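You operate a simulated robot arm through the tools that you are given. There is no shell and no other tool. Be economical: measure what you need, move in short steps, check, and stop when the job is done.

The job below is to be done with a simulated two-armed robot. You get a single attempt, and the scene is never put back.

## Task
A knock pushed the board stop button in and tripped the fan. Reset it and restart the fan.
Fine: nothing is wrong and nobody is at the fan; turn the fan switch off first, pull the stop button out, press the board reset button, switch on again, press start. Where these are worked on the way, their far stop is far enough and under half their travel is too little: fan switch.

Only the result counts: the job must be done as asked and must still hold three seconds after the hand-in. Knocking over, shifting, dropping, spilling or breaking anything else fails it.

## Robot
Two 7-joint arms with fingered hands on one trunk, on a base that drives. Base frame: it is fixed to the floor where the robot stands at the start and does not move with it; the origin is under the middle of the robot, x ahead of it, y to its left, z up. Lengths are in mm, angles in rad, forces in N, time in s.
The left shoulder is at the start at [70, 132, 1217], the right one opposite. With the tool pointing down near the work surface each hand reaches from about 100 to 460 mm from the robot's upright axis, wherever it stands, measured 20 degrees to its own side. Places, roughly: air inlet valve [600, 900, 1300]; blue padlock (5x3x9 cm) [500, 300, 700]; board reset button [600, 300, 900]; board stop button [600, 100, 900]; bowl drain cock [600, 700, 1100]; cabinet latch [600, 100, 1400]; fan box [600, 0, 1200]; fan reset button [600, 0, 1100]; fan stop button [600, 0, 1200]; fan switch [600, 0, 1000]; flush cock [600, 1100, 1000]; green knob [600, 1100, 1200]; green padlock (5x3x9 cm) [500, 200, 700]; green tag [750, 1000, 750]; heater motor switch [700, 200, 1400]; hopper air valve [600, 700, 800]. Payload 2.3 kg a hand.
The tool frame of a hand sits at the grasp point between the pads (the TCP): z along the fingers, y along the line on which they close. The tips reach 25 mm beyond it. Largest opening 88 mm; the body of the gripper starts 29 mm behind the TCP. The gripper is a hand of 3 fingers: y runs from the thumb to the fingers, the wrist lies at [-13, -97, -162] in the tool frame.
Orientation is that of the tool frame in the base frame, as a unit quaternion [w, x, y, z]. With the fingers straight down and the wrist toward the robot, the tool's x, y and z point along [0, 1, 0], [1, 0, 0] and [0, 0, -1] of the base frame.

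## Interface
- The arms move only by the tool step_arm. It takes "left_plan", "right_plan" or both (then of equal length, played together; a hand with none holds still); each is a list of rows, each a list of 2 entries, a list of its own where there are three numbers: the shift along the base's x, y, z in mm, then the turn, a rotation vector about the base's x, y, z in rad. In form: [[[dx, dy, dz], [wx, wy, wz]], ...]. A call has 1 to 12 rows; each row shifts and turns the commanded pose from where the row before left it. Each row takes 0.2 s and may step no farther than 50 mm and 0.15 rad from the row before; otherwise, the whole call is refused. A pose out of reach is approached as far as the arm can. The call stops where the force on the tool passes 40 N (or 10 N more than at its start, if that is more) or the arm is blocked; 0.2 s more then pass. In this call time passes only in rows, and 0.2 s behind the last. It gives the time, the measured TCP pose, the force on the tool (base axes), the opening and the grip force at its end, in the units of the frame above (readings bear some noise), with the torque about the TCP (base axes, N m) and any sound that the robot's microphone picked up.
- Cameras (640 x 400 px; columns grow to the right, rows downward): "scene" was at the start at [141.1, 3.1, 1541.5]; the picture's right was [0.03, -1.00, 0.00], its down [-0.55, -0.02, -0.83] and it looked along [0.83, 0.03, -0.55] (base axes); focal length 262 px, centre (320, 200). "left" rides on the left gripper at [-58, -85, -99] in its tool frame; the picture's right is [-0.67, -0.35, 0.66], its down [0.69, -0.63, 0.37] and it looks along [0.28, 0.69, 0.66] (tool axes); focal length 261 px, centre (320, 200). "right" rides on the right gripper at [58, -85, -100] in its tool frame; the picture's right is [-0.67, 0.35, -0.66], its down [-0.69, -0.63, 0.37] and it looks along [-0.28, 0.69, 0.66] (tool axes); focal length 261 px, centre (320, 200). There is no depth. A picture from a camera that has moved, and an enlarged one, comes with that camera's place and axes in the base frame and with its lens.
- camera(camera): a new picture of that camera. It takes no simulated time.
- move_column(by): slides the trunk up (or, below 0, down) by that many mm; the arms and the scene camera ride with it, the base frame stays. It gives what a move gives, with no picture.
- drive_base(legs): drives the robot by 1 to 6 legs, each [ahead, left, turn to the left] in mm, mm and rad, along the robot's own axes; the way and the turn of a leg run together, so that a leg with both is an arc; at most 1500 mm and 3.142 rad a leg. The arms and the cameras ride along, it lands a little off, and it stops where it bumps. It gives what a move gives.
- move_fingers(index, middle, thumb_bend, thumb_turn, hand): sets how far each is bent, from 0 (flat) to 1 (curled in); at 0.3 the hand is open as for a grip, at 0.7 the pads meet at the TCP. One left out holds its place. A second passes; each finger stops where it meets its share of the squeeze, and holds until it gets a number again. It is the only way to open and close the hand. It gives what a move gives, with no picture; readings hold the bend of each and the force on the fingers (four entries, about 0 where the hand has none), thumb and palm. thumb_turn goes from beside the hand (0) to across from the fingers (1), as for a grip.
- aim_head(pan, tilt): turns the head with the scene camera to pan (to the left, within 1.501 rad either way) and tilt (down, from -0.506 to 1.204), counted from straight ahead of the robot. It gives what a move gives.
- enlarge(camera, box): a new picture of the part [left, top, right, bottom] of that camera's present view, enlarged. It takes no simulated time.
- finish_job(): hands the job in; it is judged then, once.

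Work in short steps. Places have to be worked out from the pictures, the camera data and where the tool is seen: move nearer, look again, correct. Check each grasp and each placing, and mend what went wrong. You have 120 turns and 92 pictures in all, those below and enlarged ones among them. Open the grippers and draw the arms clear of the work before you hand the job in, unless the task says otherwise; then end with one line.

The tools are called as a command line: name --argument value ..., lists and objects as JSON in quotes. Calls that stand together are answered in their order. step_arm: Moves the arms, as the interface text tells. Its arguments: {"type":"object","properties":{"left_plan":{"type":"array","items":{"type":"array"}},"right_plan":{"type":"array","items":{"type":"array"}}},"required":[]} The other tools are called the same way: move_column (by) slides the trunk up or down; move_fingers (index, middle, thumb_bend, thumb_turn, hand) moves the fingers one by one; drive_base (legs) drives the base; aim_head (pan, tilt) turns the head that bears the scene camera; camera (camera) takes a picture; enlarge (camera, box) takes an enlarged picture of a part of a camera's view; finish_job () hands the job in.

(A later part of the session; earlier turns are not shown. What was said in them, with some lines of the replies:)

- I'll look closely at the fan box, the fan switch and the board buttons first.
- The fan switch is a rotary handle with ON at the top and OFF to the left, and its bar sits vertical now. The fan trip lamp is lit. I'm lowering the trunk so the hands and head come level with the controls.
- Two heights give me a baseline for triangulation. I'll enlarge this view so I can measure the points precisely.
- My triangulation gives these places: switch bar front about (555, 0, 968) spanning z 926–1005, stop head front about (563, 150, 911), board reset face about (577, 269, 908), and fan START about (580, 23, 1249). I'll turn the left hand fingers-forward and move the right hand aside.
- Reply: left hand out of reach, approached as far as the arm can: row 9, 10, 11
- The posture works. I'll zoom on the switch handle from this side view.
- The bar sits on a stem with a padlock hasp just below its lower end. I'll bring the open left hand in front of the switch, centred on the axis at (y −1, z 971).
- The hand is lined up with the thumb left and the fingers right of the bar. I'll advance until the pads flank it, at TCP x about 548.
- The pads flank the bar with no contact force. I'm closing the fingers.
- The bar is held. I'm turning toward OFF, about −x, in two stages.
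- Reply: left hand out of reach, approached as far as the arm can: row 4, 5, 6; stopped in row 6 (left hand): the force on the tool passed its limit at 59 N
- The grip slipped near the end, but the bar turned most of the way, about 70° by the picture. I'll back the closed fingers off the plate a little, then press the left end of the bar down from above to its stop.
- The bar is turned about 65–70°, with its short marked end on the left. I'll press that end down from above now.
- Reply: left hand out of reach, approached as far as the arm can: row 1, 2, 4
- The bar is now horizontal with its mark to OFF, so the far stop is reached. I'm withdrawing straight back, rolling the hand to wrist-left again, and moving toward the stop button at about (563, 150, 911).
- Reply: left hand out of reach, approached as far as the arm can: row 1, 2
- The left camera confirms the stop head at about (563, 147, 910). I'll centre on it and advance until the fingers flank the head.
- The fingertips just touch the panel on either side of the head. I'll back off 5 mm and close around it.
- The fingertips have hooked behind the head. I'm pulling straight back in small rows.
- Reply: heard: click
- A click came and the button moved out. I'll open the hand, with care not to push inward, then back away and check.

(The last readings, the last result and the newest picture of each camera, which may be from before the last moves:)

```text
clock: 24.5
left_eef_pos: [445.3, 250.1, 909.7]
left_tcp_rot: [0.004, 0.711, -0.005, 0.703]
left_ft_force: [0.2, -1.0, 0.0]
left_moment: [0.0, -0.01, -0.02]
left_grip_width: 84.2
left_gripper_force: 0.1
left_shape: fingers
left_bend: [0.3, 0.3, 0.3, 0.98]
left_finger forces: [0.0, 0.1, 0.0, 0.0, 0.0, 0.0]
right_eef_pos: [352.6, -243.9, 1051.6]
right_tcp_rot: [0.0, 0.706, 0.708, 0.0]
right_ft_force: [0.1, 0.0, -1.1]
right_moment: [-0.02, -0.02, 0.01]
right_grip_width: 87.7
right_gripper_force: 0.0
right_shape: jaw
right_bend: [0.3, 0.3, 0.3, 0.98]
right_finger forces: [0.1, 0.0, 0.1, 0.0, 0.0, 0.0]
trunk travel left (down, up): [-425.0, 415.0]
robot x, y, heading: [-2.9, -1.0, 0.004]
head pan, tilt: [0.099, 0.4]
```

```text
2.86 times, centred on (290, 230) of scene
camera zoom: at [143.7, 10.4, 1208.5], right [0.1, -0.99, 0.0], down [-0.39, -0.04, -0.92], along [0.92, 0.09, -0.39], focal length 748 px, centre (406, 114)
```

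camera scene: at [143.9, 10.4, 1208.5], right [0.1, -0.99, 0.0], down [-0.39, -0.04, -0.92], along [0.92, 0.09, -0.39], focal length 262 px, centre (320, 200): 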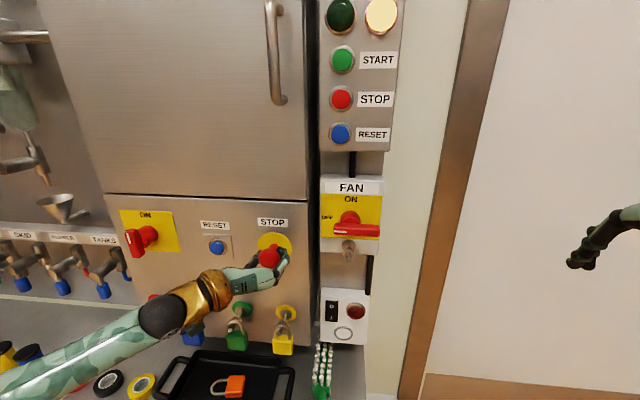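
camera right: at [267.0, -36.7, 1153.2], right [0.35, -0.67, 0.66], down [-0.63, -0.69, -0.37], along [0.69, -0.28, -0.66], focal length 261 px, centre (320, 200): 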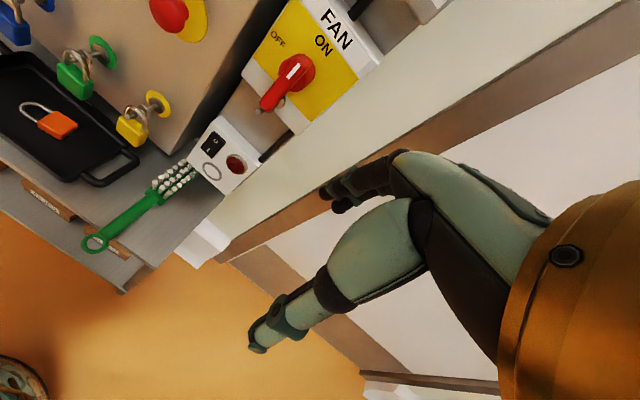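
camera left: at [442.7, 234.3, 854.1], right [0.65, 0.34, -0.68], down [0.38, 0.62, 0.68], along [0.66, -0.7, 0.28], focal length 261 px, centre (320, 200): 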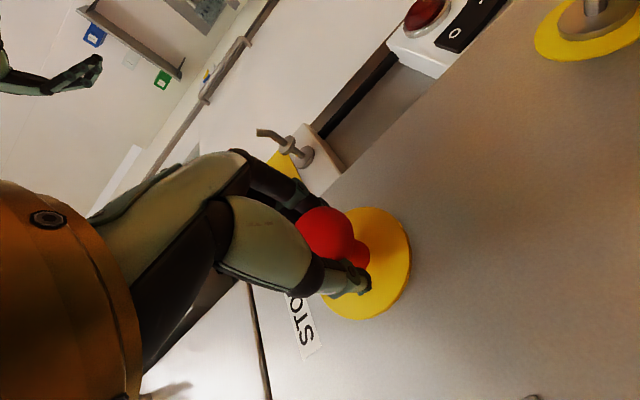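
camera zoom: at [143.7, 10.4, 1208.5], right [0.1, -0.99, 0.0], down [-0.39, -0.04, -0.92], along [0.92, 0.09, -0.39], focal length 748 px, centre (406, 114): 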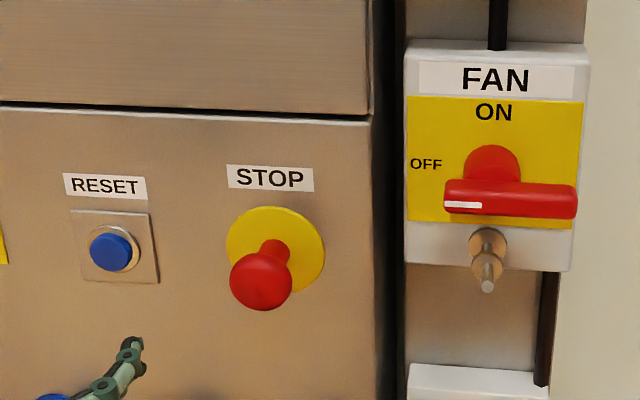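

The stop button is clearly out and the switch is OFF. I'll pinch index and thumb together with the middle finger curled in, and look at the tip.

move_fingers --hand "left" --index 0.7 --middle 1.0 --thumb_bend 0.7

step_arm --left_plan '[[[20, 8, 0], [0, 0, 0]], [[20, 8, 0], [0, 0, 0]], [[15, 3, 0], [0, 0, 0]]]'

enlarge --camera "left" --box '[220, 140, 540, 340]'

enlarge --camera "scene" --box '[150, 200, 310, 300]'

```text
clock: 25.5
left_eef_pos: [445.7, 248.2, 910.8]
left_tcp_rot: [0.006, 0.713, -0.006, 0.701]
left_ft_force: [0.6, -0.3, -0.3]
left_moment: [-0.01, -0.01, -0.02]
left_grip_width: 0.1
left_gripper_force: 0.1
left_shape: fingers
left_bend: [0.7, 1.0, 0.7, 0.98]
left_finger forces: [0.1, 0.0, 0.0, 0.1, 0.0, 0.0]
right_eef_pos: [354.0, -243.6, 1052.0]
right_tcp_rot: [-0.001, 0.707, 0.707, -0.001]
right_ft_force: [0.4, -0.1, -0.8]
right_moment: [0.01, -0.01, -0.02]
right_grip_width: 87.7
right_gripper_force: 0.1
right_shape: jaw
right_bend: [0.3, 0.3, 0.3, 0.98]
right_finger forces: [0.1, 0.0, 0.0, 0.1, 0.0, 0.0]
trunk travel left (down, up): [-425.0, 415.0]
robot x, y, heading: [3.8, 2.2, 0.001]
head pan, tilt: [0.099, 0.4]
```

```text
clock: 26.3
left_eef_pos: [501.8, 268.6, 910.9]
left_tcp_rot: [0.005, 0.713, -0.005, 0.701]
left_ft_force: [1.0, 0.0, 0.0]
left_moment: [0.04, 0.03, 0.02]
left_grip_width: 0.0
left_gripper_force: 0.0
left_shape: fingers
left_bend: [0.7, 1.0, 0.7, 0.98]
left_finger forces: [0.0, 0.0, 0.1, 0.0, 0.0, 0.0]
right_eef_pos: [352.8, -244.1, 1051.7]
right_tcp_rot: [-0.001, 0.707, 0.707, -0.001]
right_ft_force: [0.3, -0.5, 0.7]
right_moment: [0.0, 0.05, 0.0]
right_grip_width: 87.6
right_gripper_force: 0.1
right_shape: jaw
right_bend: [0.3, 0.3, 0.3, 0.98]
right_finger forces: [0.1, 0.0, 0.1, 0.1, 0.1, 0.0]
trunk travel left (down, up): [-425.0, 415.0]
robot x, y, heading: [2.6, 1.4, 0.002]
head pan, tilt: [0.099, 0.4]
```

```text
2.00 times, centred on (380, 240) of left
camera zoom: at [403.1, 353.5, 853.8], right [0.65, 0.34, -0.68], down [0.39, 0.62, 0.68], along [0.65, -0.7, 0.27], focal length 521 px, centre (200, 120)
```

zoom: 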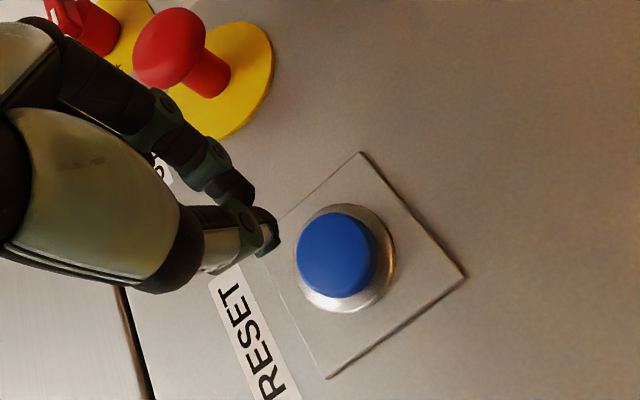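

```text
4.00 times, centred on (230, 250) of scene
camera zoom: at [144.5, 9.7, 1208.3], right [0.1, -0.99, 0.0], down [-0.39, -0.04, -0.92], along [0.92, 0.09, -0.39], focal length 1048 px, centre (680, 0)
```

zoom: 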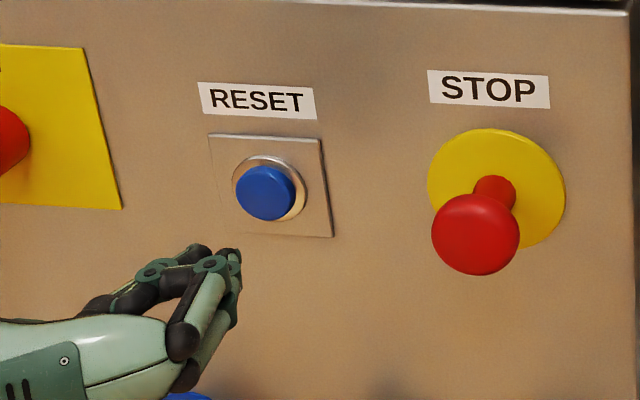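

The pinched tip lines up with the cap centre, at about y 268 and z 906. I'm advancing, then pressing in small rows.

step_arm --left_plan '[[[20, 1, -1], [0, 0, 0]], [[20, 0, 0], [0, 0, 0]], [[5, 0, 0], [0, 0, 0]], [[4, 0, 0], [0, 0, 0]], [[4, 0, 0], [0, 0, 0]], [[4, 0, 0], [0, 0, 0]]]'

enlarge --camera "left" --box '[220, 140, 540, 340]'

```text
clock: 27.7
left_eef_pos: [551.5, 270.8, 912.4]
left_tcp_rot: [0.007, 0.711, -0.005, 0.703]
left_ft_force: [-27.1, 0.3, -5.5]
left_moment: [0.01, 0.31, 0.08]
left_grip_width: 0.1
left_gripper_force: 14.0
left_shape: fingers
left_bend: [0.7, 1.0, 0.71, 0.96]
left_finger forces: [9.9, 0.1, 0.0, 0.0, 17.6, 0.0]
right_eef_pos: [345.0, -241.1, 1055.0]
right_tcp_rot: [0.003, 0.705, 0.709, 0.002]
right_ft_force: [-0.1, -0.2, -0.7]
right_moment: [0.04, 0.03, -0.02]
right_grip_width: 87.4
right_gripper_force: 0.0
right_shape: jaw
right_bend: [0.3, 0.3, 0.3, 0.98]
right_finger forces: [0.1, 0.0, 0.1, 0.0, 0.1, 0.0]
trunk travel left (down, up): [-425.0, 415.0]
robot x, y, heading: [-2.5, -4.5, 0.008]
head pan, tilt: [0.099, 0.4]
heard: click
```

```text
2.00 times, centred on (380, 240) of left
camera zoom: at [452.4, 355.5, 856.1], right [0.65, 0.34, -0.68], down [0.38, 0.62, 0.68], along [0.65, -0.7, 0.28], focal length 521 px, centre (200, 120)
```

zoom: 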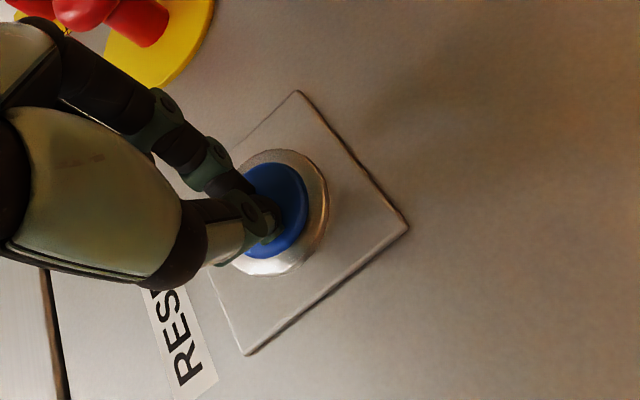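

The reset button clicked and is fully depressed. I'll release it, back off, and check the lamps.

step_arm --left_plan '[[[-15, 0, 0], [0, 0, 0]], [[-25, 0, 0], [0, 0, 0]], [[-25, 0, 0], [0, 0, 0]], [[-15, 0, 0], [0, 0, 0]]]'

camera --camera "scene"

```text
clock: 28.7
left_eef_pos: [479.5, 269.1, 910.9]
left_tcp_rot: [0.005, 0.713, -0.004, 0.702]
left_ft_force: [0.6, 0.1, 0.3]
left_moment: [0.02, 0.02, 0.02]
left_grip_width: 0.0
left_gripper_force: 0.0
left_shape: fingers
left_bend: [0.7, 1.0, 0.7, 0.98]
left_finger forces: [0.1, 0.1, 0.0, 0.0, 0.0, 0.0]
right_eef_pos: [352.8, -244.6, 1053.4]
right_tcp_rot: [0.0, 0.707, 0.707, 0.0]
right_ft_force: [-0.6, 0.8, -0.6]
right_moment: [0.03, -0.03, 0.0]
right_grip_width: 87.6
right_gripper_force: 0.0
right_shape: jaw
right_bend: [0.3, 0.3, 0.3, 0.98]
right_finger forces: [0.1, 0.1, 0.0, 0.0, 0.0, 0.0]
trunk travel left (down, up): [-425.0, 415.0]
robot x, y, heading: [2.0, -0.9, 0.005]
head pan, tilt: [0.099, 0.4]
```

```text
56 pictures are left
camera scene: at [143.8, 9.9, 1208.5], right [0.1, -0.99, 0.0], down [-0.39, -0.04, -0.92], along [0.92, 0.09, -0.39], focal length 262 px, centre (320, 200)
```

scene: 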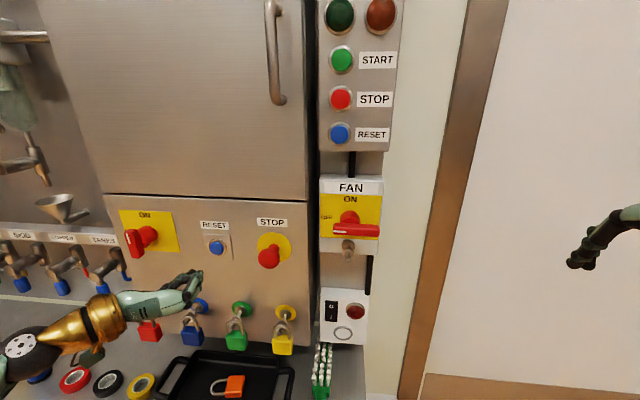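

The trip lamp is out, so the reset worked. Next is switching ON: I'll push the long right end of the bar (to y about −54, z about 977) down and around with the pinched fingers, so first I move in front and above it.

step_arm --left_plan '[[[0, -30, 20], [0, 0, 0]], [[0, -40, 20], [0, 0, 0]], [[0, -40, 20], [0, 0, 0]], [[0, -40, 20], [0, 0, 0]], [[0, -40, 15], [0, 0, 0]], [[0, -40, 10], [0, 0, 0]], [[0, -40, 0], [0, 0, 0]], [[0, -39, 0], [0, 0, 0]]]'

camera --camera "left"

enlarge --camera "scene" --box '[250, 170, 410, 290]'

```text
clock: 30.5
left_eef_pos: [479.7, -42.9, 1015.3]
left_tcp_rot: [0.005, 0.713, -0.006, 0.701]
left_ft_force: [-0.9, -1.2, -0.5]
left_moment: [0.0, -0.01, 0.03]
left_grip_width: 0.0
left_gripper_force: 0.0
left_shape: fingers
left_bend: [0.7, 1.0, 0.7, 0.98]
left_finger forces: [0.0, 0.0, 0.0, 0.0, 0.0, 0.0]
right_eef_pos: [353.1, -245.8, 1051.5]
right_tcp_rot: [-0.001, 0.706, 0.708, 0.001]
right_ft_force: [0.4, -0.8, 0.1]
right_moment: [0.0, 0.01, 0.02]
right_grip_width: 87.6
right_gripper_force: 0.1
right_shape: jaw
right_bend: [0.3, 0.3, 0.3, 0.98]
right_finger forces: [0.0, 0.1, 0.0, 0.0, 0.0, 0.0]
trunk travel left (down, up): [-425.0, 415.0]
robot x, y, heading: [-0.9, -3.6, 0.0]
head pan, tilt: [0.099, 0.4]
```

```text
55 pictures are left
camera left: at [380.4, 42.9, 958.9], right [0.65, 0.34, -0.68], down [0.39, 0.62, 0.68], along [0.65, -0.7, 0.27], focal length 261 px, centre (320, 200)
```

left: 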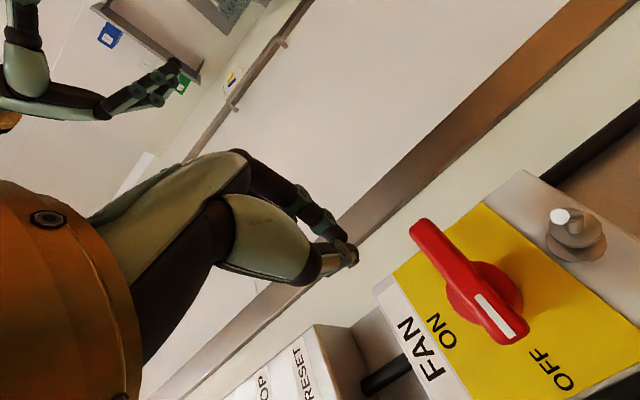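

```text
3.33 times, centred on (330, 230) of scene
camera zoom: at [144.0, 8.1, 1208.4], right [0.1, -0.99, 0.0], down [-0.39, -0.04, -0.92], along [0.92, 0.09, -0.39], focal length 873 px, centre (287, 100)
```

zoom: 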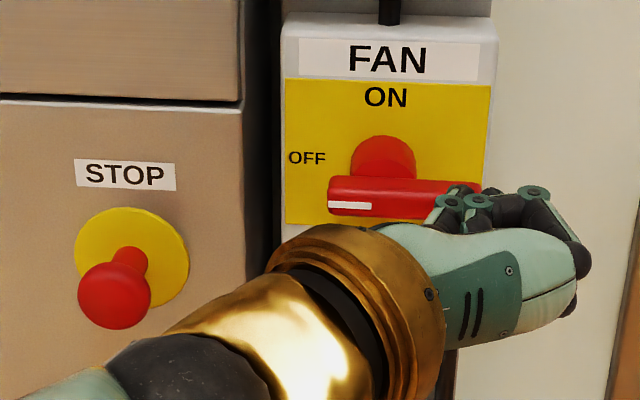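

The hand is in place, just above and in front of the bar's right end. I'll move in to x about 558, stay above the bar, and check.

step_arm --left_plan '[[[20, 1, 0], [0, 0, 0]], [[20, 1, 0], [0, 0, 0]], [[20, 1, -3], [0, 0, 0]], [[17, 0, -4], [0, 0, 0]]]'

camera --camera "left"

enlarge --camera "scene" --box '[250, 170, 410, 290]'

```text
clock: 31.5
left_eef_pos: [557.5, -37.9, 1006.1]
left_tcp_rot: [0.006, 0.712, -0.006, 0.702]
left_ft_force: [-0.8, 0.9, 0.1]
left_moment: [0.05, -0.03, -0.01]
left_grip_width: 0.1
left_gripper_force: 0.1
left_shape: fingers
left_bend: [0.7, 1.0, 0.7, 0.98]
left_finger forces: [0.1, 0.0, 0.1, 0.0, 0.0, 0.1]
right_eef_pos: [353.4, -246.2, 1052.9]
right_tcp_rot: [-0.001, 0.706, 0.708, -0.001]
right_ft_force: [-0.3, -0.4, -0.8]
right_moment: [0.01, -0.01, 0.01]
right_grip_width: 87.5
right_gripper_force: 0.1
right_shape: jaw
right_bend: [0.3, 0.3, 0.3, 0.98]
right_finger forces: [0.0, 0.1, 0.1, 0.1, 0.0, 0.0]
trunk travel left (down, up): [-425.0, 415.0]
robot x, y, heading: [-2.0, -2.3, 0.0]
head pan, tilt: [0.099, 0.4]
```

```text
53 pictures are left
camera left: at [457.3, 47.2, 950.1], right [0.65, 0.34, -0.68], down [0.39, 0.62, 0.68], along [0.65, -0.7, 0.27], focal length 261 px, centre (320, 200)
```

left: 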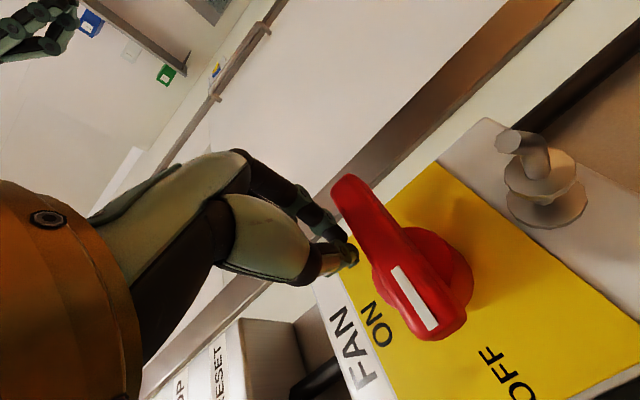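

```text
3.33 times, centred on (330, 230) of scene
camera zoom: at [144.8, 9.6, 1208.3], right [0.1, -0.99, 0.0], down [-0.39, -0.04, -0.92], along [0.92, 0.09, -0.39], focal length 873 px, centre (287, 100)
```

zoom: 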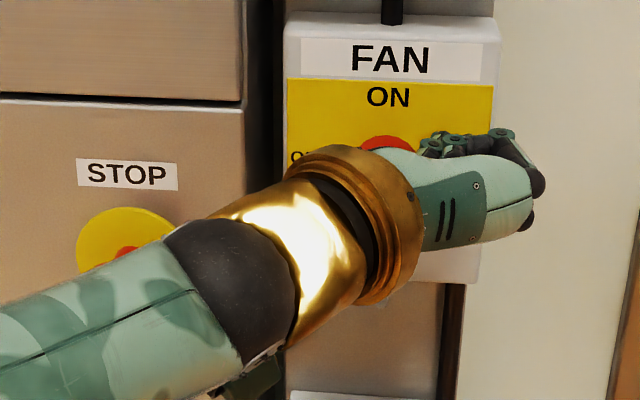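

The pinched tip is directly above the long end. I'm pushing down along the arc, first part.

step_arm --left_plan '[[[0, -1, -11], [0, 0, 0]], [[0, -4, -10.5], [0, 0, 0]], [[0, -1, -11.5], [0, 0, 0]], [[0, 2, -11], [0, 0, 0]], [[0, 5, -10], [0, 0, 0]]]'

camera --camera "left"

```text
clock: 32.7
left_eef_pos: [556.2, -38.7, 952.9]
left_tcp_rot: [0.006, 0.712, -0.005, 0.702]
left_ft_force: [0.6, -1.0, 0.4]
left_moment: [-0.02, 0.01, 0.04]
left_grip_width: 0.0
left_gripper_force: 0.0
left_shape: fingers
left_bend: [0.7, 1.0, 0.7, 0.98]
left_finger forces: [0.0, 0.0, 0.1, 0.0, 0.0, 0.1]
right_eef_pos: [353.2, -243.5, 1051.1]
right_tcp_rot: [0.0, 0.706, 0.708, -0.001]
right_ft_force: [-0.5, -0.2, 0.2]
right_moment: [-0.02, 0.0, 0.0]
right_grip_width: 87.7
right_gripper_force: 0.0
right_shape: jaw
right_bend: [0.3, 0.3, 0.3, 0.98]
right_finger forces: [0.0, 0.1, 0.0, 0.0, 0.1, 0.0]
trunk travel left (down, up): [-425.0, 415.0]
robot x, y, heading: [0.6, -0.6, 0.001]
head pan, tilt: [0.099, 0.4]
```

```text
51 pictures are left
camera left: at [456.8, 48.2, 896.4], right [0.65, 0.34, -0.68], down [0.39, 0.62, 0.68], along [0.65, -0.7, 0.27], focal length 261 px, centre (320, 200)
```

left: 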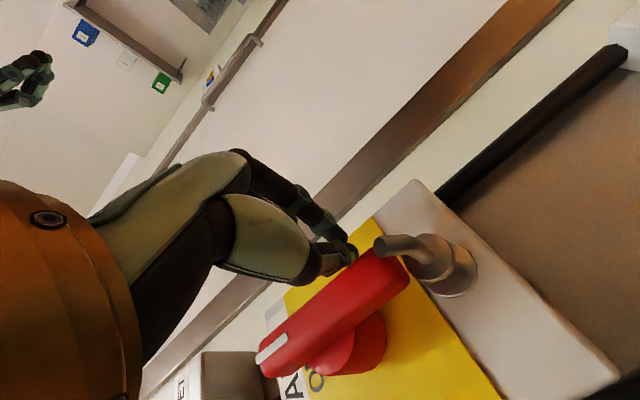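

The bar is following and is almost vertical. I'll finish the arc by pushing its lower end to the left until it stops.

step_arm --left_plan '[[[0, 7, -8.5], [0, 0, 0]], [[0, 9, -6], [0, 0, 0]], [[0, 6, -2], [0, 0, 0]], [[0, 5, 0], [0, 0, 0]]]'

camera --camera "left"

enlarge --camera "scene" --box '[250, 170, 410, 290]'

```text
clock: 33.7
left_eef_pos: [551.8, -23.0, 939.9]
left_tcp_rot: [0.004, 0.711, -0.012, 0.703]
left_ft_force: [-8.7, -26.5, 2.4]
left_moment: [-0.09, 0.05, 0.2]
left_grip_width: 0.3
left_gripper_force: 14.2
left_shape: fingers
left_bend: [0.64, 1.0, 0.75, 1.0]
left_finger forces: [0.0, 0.1, 0.0, 0.0, 27.9, 0.0]
right_eef_pos: [348.5, -255.6, 1051.9]
right_tcp_rot: [-0.003, 0.708, 0.707, 0.005]
right_ft_force: [0.2, 0.3, -0.2]
right_moment: [0.02, -0.02, 0.0]
right_grip_width: 87.6
right_gripper_force: 0.0
right_shape: jaw
right_bend: [0.3, 0.3, 0.3, 0.98]
right_finger forces: [0.0, 0.0, 0.0, 0.0, 0.1, 0.1]
trunk travel left (down, up): [-425.0, 415.0]
robot x, y, heading: [1.1, -1.6, 0.002]
head pan, tilt: [0.099, 0.4]
```

```text
50 pictures are left
camera left: at [453.9, 64.1, 882.8], right [0.66, 0.34, -0.67], down [0.39, 0.61, 0.69], along [0.65, -0.71, 0.27], focal length 261 px, centre (320, 200)
```

left: 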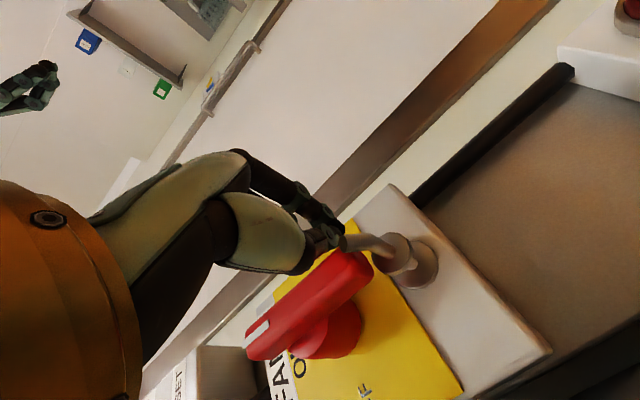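

```text
3.33 times, centred on (330, 230) of scene
camera zoom: at [139.8, -2.6, 1209.0], right [0.1, -1.0, -0.01], down [-0.38, -0.03, -0.92], along [0.92, 0.09, -0.38], focal length 873 px, centre (287, 100)
```

zoom: 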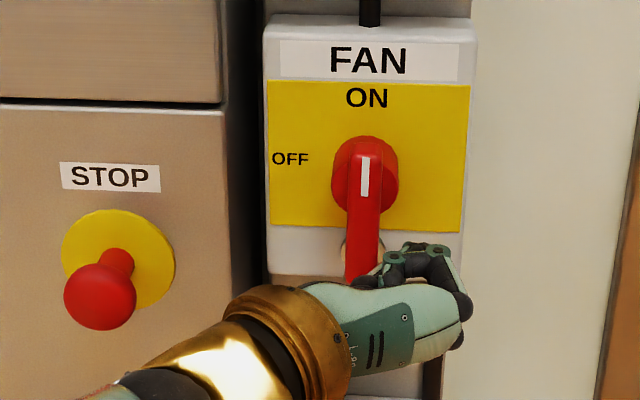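

The bar is vertical with its mark at ON, held against its stop. I'll ease off to the right, pull back, then raise the trunk toward START.

step_arm --left_plan '[[[0, -8, 0], [0, 0, 0]], [[-15, -4, 0], [0, 0, 0]], [[-30, 0, 0], [0, 0, 0]], [[-30, 0, 0], [0, 0, 0]], [[-30, 15, 0], [0, 0, 0]], [[0, 20, 0], [0, 0, 0]], [[0, 15, 0], [0, 0, 0]]]'

move_column --by 310

camera --camera "left"

camera --camera "scene"

```text
clock: 35.3
left_eef_pos: [450.7, 28.6, 937.0]
left_tcp_rot: [0.005, 0.713, -0.005, 0.701]
left_ft_force: [-0.7, 0.1, -0.2]
left_moment: [-0.02, -0.03, 0.0]
left_grip_width: 0.1
left_gripper_force: 0.0
left_shape: fingers
left_bend: [0.7, 1.0, 0.7, 0.98]
left_finger forces: [0.1, 0.0, 0.0, 0.0, 0.0, 0.1]
right_eef_pos: [352.4, -243.7, 1051.9]
right_tcp_rot: [0.0, 0.707, 0.708, 0.0]
right_ft_force: [-0.5, 0.0, -0.4]
right_moment: [0.04, 0.01, 0.04]
right_grip_width: 87.6
right_gripper_force: 0.1
right_shape: jaw
right_bend: [0.3, 0.3, 0.3, 0.98]
right_finger forces: [0.0, 0.1, 0.0, 0.1, 0.1, 0.1]
trunk travel left (down, up): [-425.0, 415.0]
robot x, y, heading: [-0.5, 1.3, -0.002]
head pan, tilt: [0.099, 0.4]
```

```text
clock: 38.4
left_eef_pos: [450.8, 27.4, 1247.7]
left_tcp_rot: [0.005, 0.713, -0.006, 0.701]
left_ft_force: [-1.4, -0.6, -0.1]
left_moment: [-0.02, -0.05, 0.01]
left_grip_width: 0.1
left_gripper_force: 0.1
left_shape: fingers
left_bend: [0.7, 1.0, 0.7, 0.98]
left_finger forces: [0.1, 0.0, 0.0, 0.1, 0.0, 0.1]
right_eef_pos: [352.3, -244.1, 1362.3]
right_tcp_rot: [-0.001, 0.706, 0.709, -0.001]
right_ft_force: [-1.1, 0.7, -0.8]
right_moment: [0.02, 0.01, 0.02]
right_grip_width: 87.5
right_gripper_force: 0.1
right_shape: jaw
right_bend: [0.3, 0.3, 0.3, 0.98]
right_finger forces: [0.0, 0.1, 0.1, 0.1, 0.1, 0.0]
trunk travel left (down, up): [-735.0, 105.0]
robot x, y, heading: [-1.6, -4.8, 0.005]
head pan, tilt: [0.099, 0.4]
```

```text
48 pictures are left
camera left: at [351.3, 113.8, 1190.7], right [0.65, 0.34, -0.68], down [0.39, 0.62, 0.68], along [0.65, -0.7, 0.27], focal length 261 px, centre (320, 200)
```

left: 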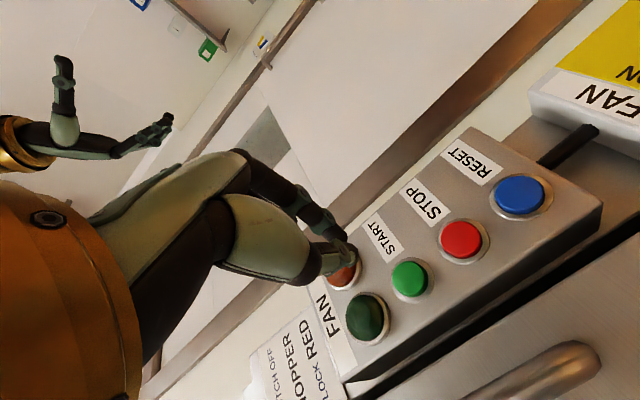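

```text
47 pictures are left
camera scene: at [144.2, 9.6, 1518.4], right [0.1, -0.99, 0.0], down [-0.39, -0.04, -0.92], along [0.92, 0.09, -0.39], focal length 262 px, centre (320, 200)
```

scene: 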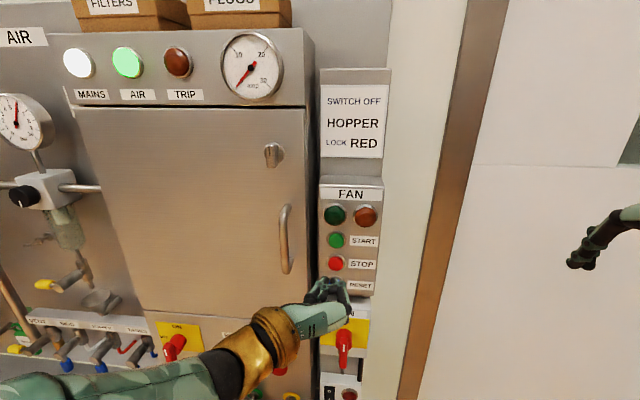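

The left camera puts START at (580, 23, 1248), matching the earlier fix. I'll advance to just short of it and check the alignment.

step_arm --left_plan '[[[20, -2, 2], [0, 0, 0]], [[20, -2, 1], [0, 0, 0]], [[20, 0, 0], [0, 0, 0]], [[20, 0, 0], [0, 0, 0]], [[8, 0, 0], [0, 0, 0]]]'

camera --camera "left"

enlarge --camera "scene" --box '[270, 170, 410, 300]'

```text
clock: 39.6
left_eef_pos: [539.4, 24.3, 1249.2]
left_tcp_rot: [0.006, 0.713, -0.006, 0.701]
left_ft_force: [-0.7, 0.7, 0.4]
left_moment: [-0.03, -0.02, -0.03]
left_grip_width: 0.2
left_gripper_force: 0.1
left_shape: fingers
left_bend: [0.7, 1.0, 0.7, 0.98]
left_finger forces: [0.0, 0.0, 0.0, 0.0, 0.0, 0.0]
right_eef_pos: [353.9, -244.1, 1361.2]
right_tcp_rot: [-0.001, 0.705, 0.709, -0.001]
right_ft_force: [0.7, -0.8, 0.8]
right_moment: [0.02, -0.02, 0.01]
right_grip_width: 87.6
right_gripper_force: 0.1
right_shape: jaw
right_bend: [0.3, 0.3, 0.3, 0.98]
right_finger forces: [0.1, 0.0, 0.0, 0.0, 0.1, 0.0]
trunk travel left (down, up): [-735.0, 105.0]
robot x, y, heading: [0.5, -2.1, 0.001]
head pan, tilt: [0.099, 0.4]
```

```text
46 pictures are left
camera left: at [440.2, 109.7, 1193.6], right [0.65, 0.34, -0.68], down [0.39, 0.62, 0.68], along [0.65, -0.7, 0.27], focal length 261 px, centre (320, 200)
```

left: 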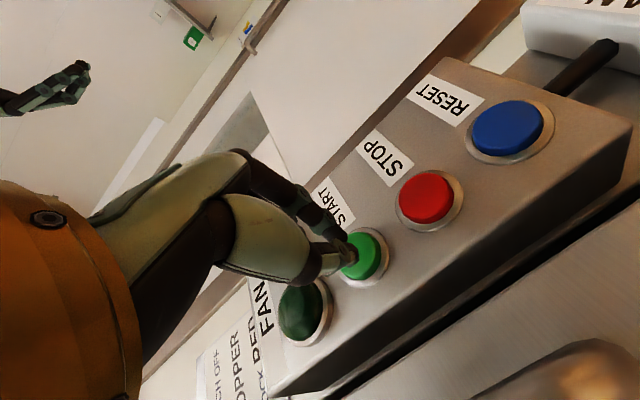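

```text
3.08 times, centred on (340, 235) of scene
camera zoom: at [144.6, 9.5, 1518.4], right [0.1, -0.99, 0.0], down [-0.39, -0.04, -0.92], along [0.92, 0.09, -0.39], focal length 806 px, centre (258, 92)
```

zoom: 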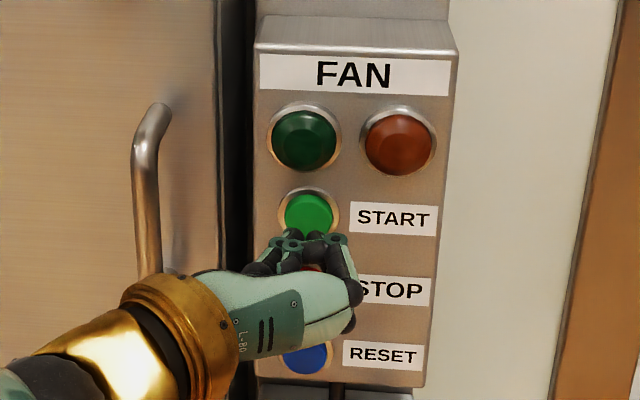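

The tip is on START and clear of STOP. I'm pressing in small rows.

step_arm --left_plan '[[[5, 0, 0], [0, 0, 0]], [[5, 0, 0], [0, 0, 0]], [[4, 0, 0], [0, 0, 0]], [[4, 0, 0], [0, 0, 0]], [[3, 0, 0], [0, 0, 0]]]'

enlarge --camera "scene" --box '[270, 170, 410, 300]'

```text
clock: 40.8
left_eef_pos: [553.6, 25.4, 1253.1]
left_tcp_rot: [0.006, 0.712, -0.005, 0.702]
left_ft_force: [-11.8, 1.4, -2.3]
left_moment: [-0.01, 0.11, 0.07]
left_grip_width: 0.0
left_gripper_force: 5.6
left_shape: fingers
left_bend: [0.7, 1.0, 0.71, 0.97]
left_finger forces: [2.1, 0.1, 0.0, 0.1, 9.4, 0.0]
right_eef_pos: [346.7, -243.7, 1364.1]
right_tcp_rot: [0.001, 0.706, 0.708, 0.001]
right_ft_force: [0.3, -0.5, 0.5]
right_moment: [0.01, 0.01, 0.0]
right_grip_width: 87.4
right_gripper_force: 0.1
right_shape: jaw
right_bend: [0.3, 0.3, 0.3, 0.98]
right_finger forces: [0.0, 0.1, 0.0, 0.0, 0.0, 0.0]
trunk travel left (down, up): [-735.0, 105.0]
robot x, y, heading: [0.3, 0.9, 0.005]
head pan, tilt: [0.099, 0.4]
heard: click
```

```text
3.08 times, centred on (340, 235) of scene
camera zoom: at [136.9, 10.3, 1519.1], right [0.1, -0.99, 0.0], down [-0.38, -0.04, -0.92], along [0.92, 0.09, -0.38], focal length 806 px, centre (258, 92)
```

zoom: 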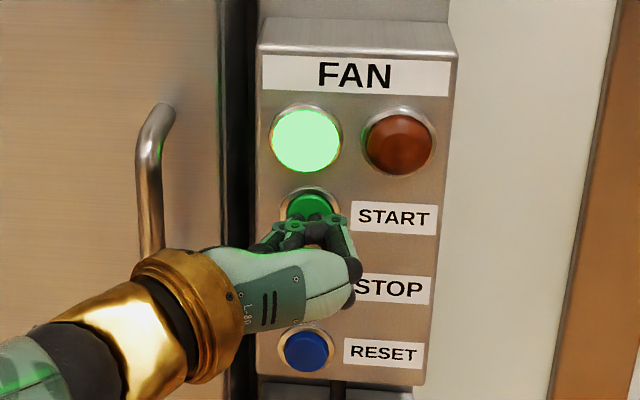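

The green run lamp is lit. I'll release, draw back clear and open the hand, then check.

step_arm --left_plan '[[[-15, 0, 0], [0, 0, 0]], [[-30, 0, 0], [0, 0, 0]], [[-30, 0, 0], [0, 0, 0]], [[-30, 0, 0], [0, 0, 0]], [[-10, 30, 0], [0, 0, 0]], [[-10, 40, 0], [0, 0, 0]], [[0, 40, 0], [0, 0, 0]], [[0, 40, 0], [0, 0, 0]]]'

move_fingers --hand "left" --index 0.3 --middle 0.3 --thumb_bend 0.3

aim_head --pan 0.1 --tilt 0.6

camera --camera "scene"

```text
clock: 42.6
left_eef_pos: [435.9, 171.8, 1249.1]
left_tcp_rot: [0.006, 0.713, -0.004, 0.701]
left_ft_force: [-0.3, 0.3, -0.1]
left_moment: [-0.01, 0.0, -0.02]
left_grip_width: 0.2
left_gripper_force: 0.1
left_shape: fingers
left_bend: [0.7, 1.0, 0.7, 0.97]
left_finger forces: [0.0, 0.0, 0.0, 0.0, 0.0, 0.0]
left hand out of reach, approached as far as the arm can: row 8
right_eef_pos: [352.6, -241.7, 1362.1]
right_tcp_rot: [0.0, 0.706, 0.708, -0.001]
right_ft_force: [-0.6, 0.2, -0.4]
right_moment: [-0.02, 0.01, 0.01]
right_grip_width: 87.6
right_gripper_force: 0.0
right_shape: jaw
right_bend: [0.3, 0.3, 0.3, 0.98]
right_finger forces: [0.1, 0.0, 0.2, 0.0, 0.0, 0.0]
trunk travel left (down, up): [-735.0, 105.0]
robot x, y, heading: [-3.9, -0.4, 0.002]
head pan, tilt: [0.099, 0.4]
```

```text
clock: 43.6
left_eef_pos: [436.8, 168.1, 1248.7]
left_tcp_rot: [0.004, 0.713, -0.005, 0.701]
left_ft_force: [-0.3, -0.3, 0.7]
left_moment: [-0.03, 0.05, 0.03]
left_grip_width: 84.4
left_gripper_force: 0.1
left_shape: fingers
left_bend: [0.3, 0.3, 0.3, 0.97]
left_finger forces: [0.1, 0.1, 0.0, 0.0, 0.0, 0.0]
right_eef_pos: [352.4, -244.8, 1361.1]
right_tcp_rot: [-0.001, 0.707, 0.707, 0.0]
right_ft_force: [-0.5, 0.0, 0.0]
right_moment: [-0.01, -0.01, -0.01]
right_grip_width: 87.5
right_gripper_force: 0.0
right_shape: jaw
right_bend: [0.3, 0.3, 0.3, 0.98]
right_finger forces: [0.0, 0.0, 0.1, 0.1, 0.0, 0.0]
trunk travel left (down, up): [-735.0, 105.0]
robot x, y, heading: [-2.2, -1.3, -0.001]
head pan, tilt: [0.099, 0.4]
```

```text
clock: 44.3
left_eef_pos: [436.9, 169.9, 1247.2]
left_tcp_rot: [0.003, 0.713, -0.005, 0.701]
left_ft_force: [0.4, -0.3, 0.3]
left_moment: [-0.04, 0.01, -0.03]
left_grip_width: 84.3
left_gripper_force: 0.1
left_shape: fingers
left_bend: [0.3, 0.3, 0.3, 0.97]
left_finger forces: [0.0, 0.0, 0.0, 0.0, 0.0, 0.0]
right_eef_pos: [353.1, -244.2, 1361.9]
right_tcp_rot: [0.0, 0.706, 0.708, -0.001]
right_ft_force: [0.3, -0.1, -0.4]
right_moment: [0.02, -0.02, 0.01]
right_grip_width: 87.4
right_gripper_force: 0.0
right_shape: jaw
right_bend: [0.3, 0.3, 0.3, 0.98]
right_finger forces: [0.0, 0.0, 0.0, 0.0, 0.0, 0.0]
trunk travel left (down, up): [-735.0, 105.0]
robot x, y, heading: [1.6, 1.4, 0.003]
head pan, tilt: [0.099, 0.6]
```

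```text
43 pictures are left
camera scene: at [139.9, 9.4, 1500.2], right [0.1, -0.99, 0.0], down [-0.56, -0.06, -0.83], along [0.82, 0.08, -0.56], focal length 262 px, centre (320, 200)
```

scene: 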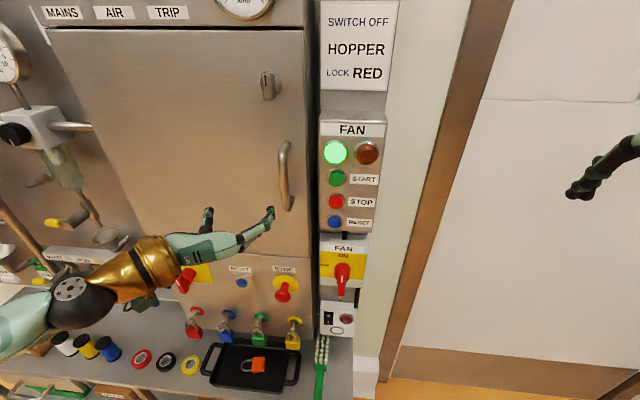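

The fan's run lamp stays green, the trip lamp is out, the stop button is out, the switch is ON and the hands are open and clear. I'm handing in.

finish_job

```text
The job is handed in.
```

The fan is reset and restarted: I turned its switch off, pulled the board stop button out, pressed board reset, switched on again and pressed start. In the last picture before hand-in the green run lamp was lit and the trip lamp was out.
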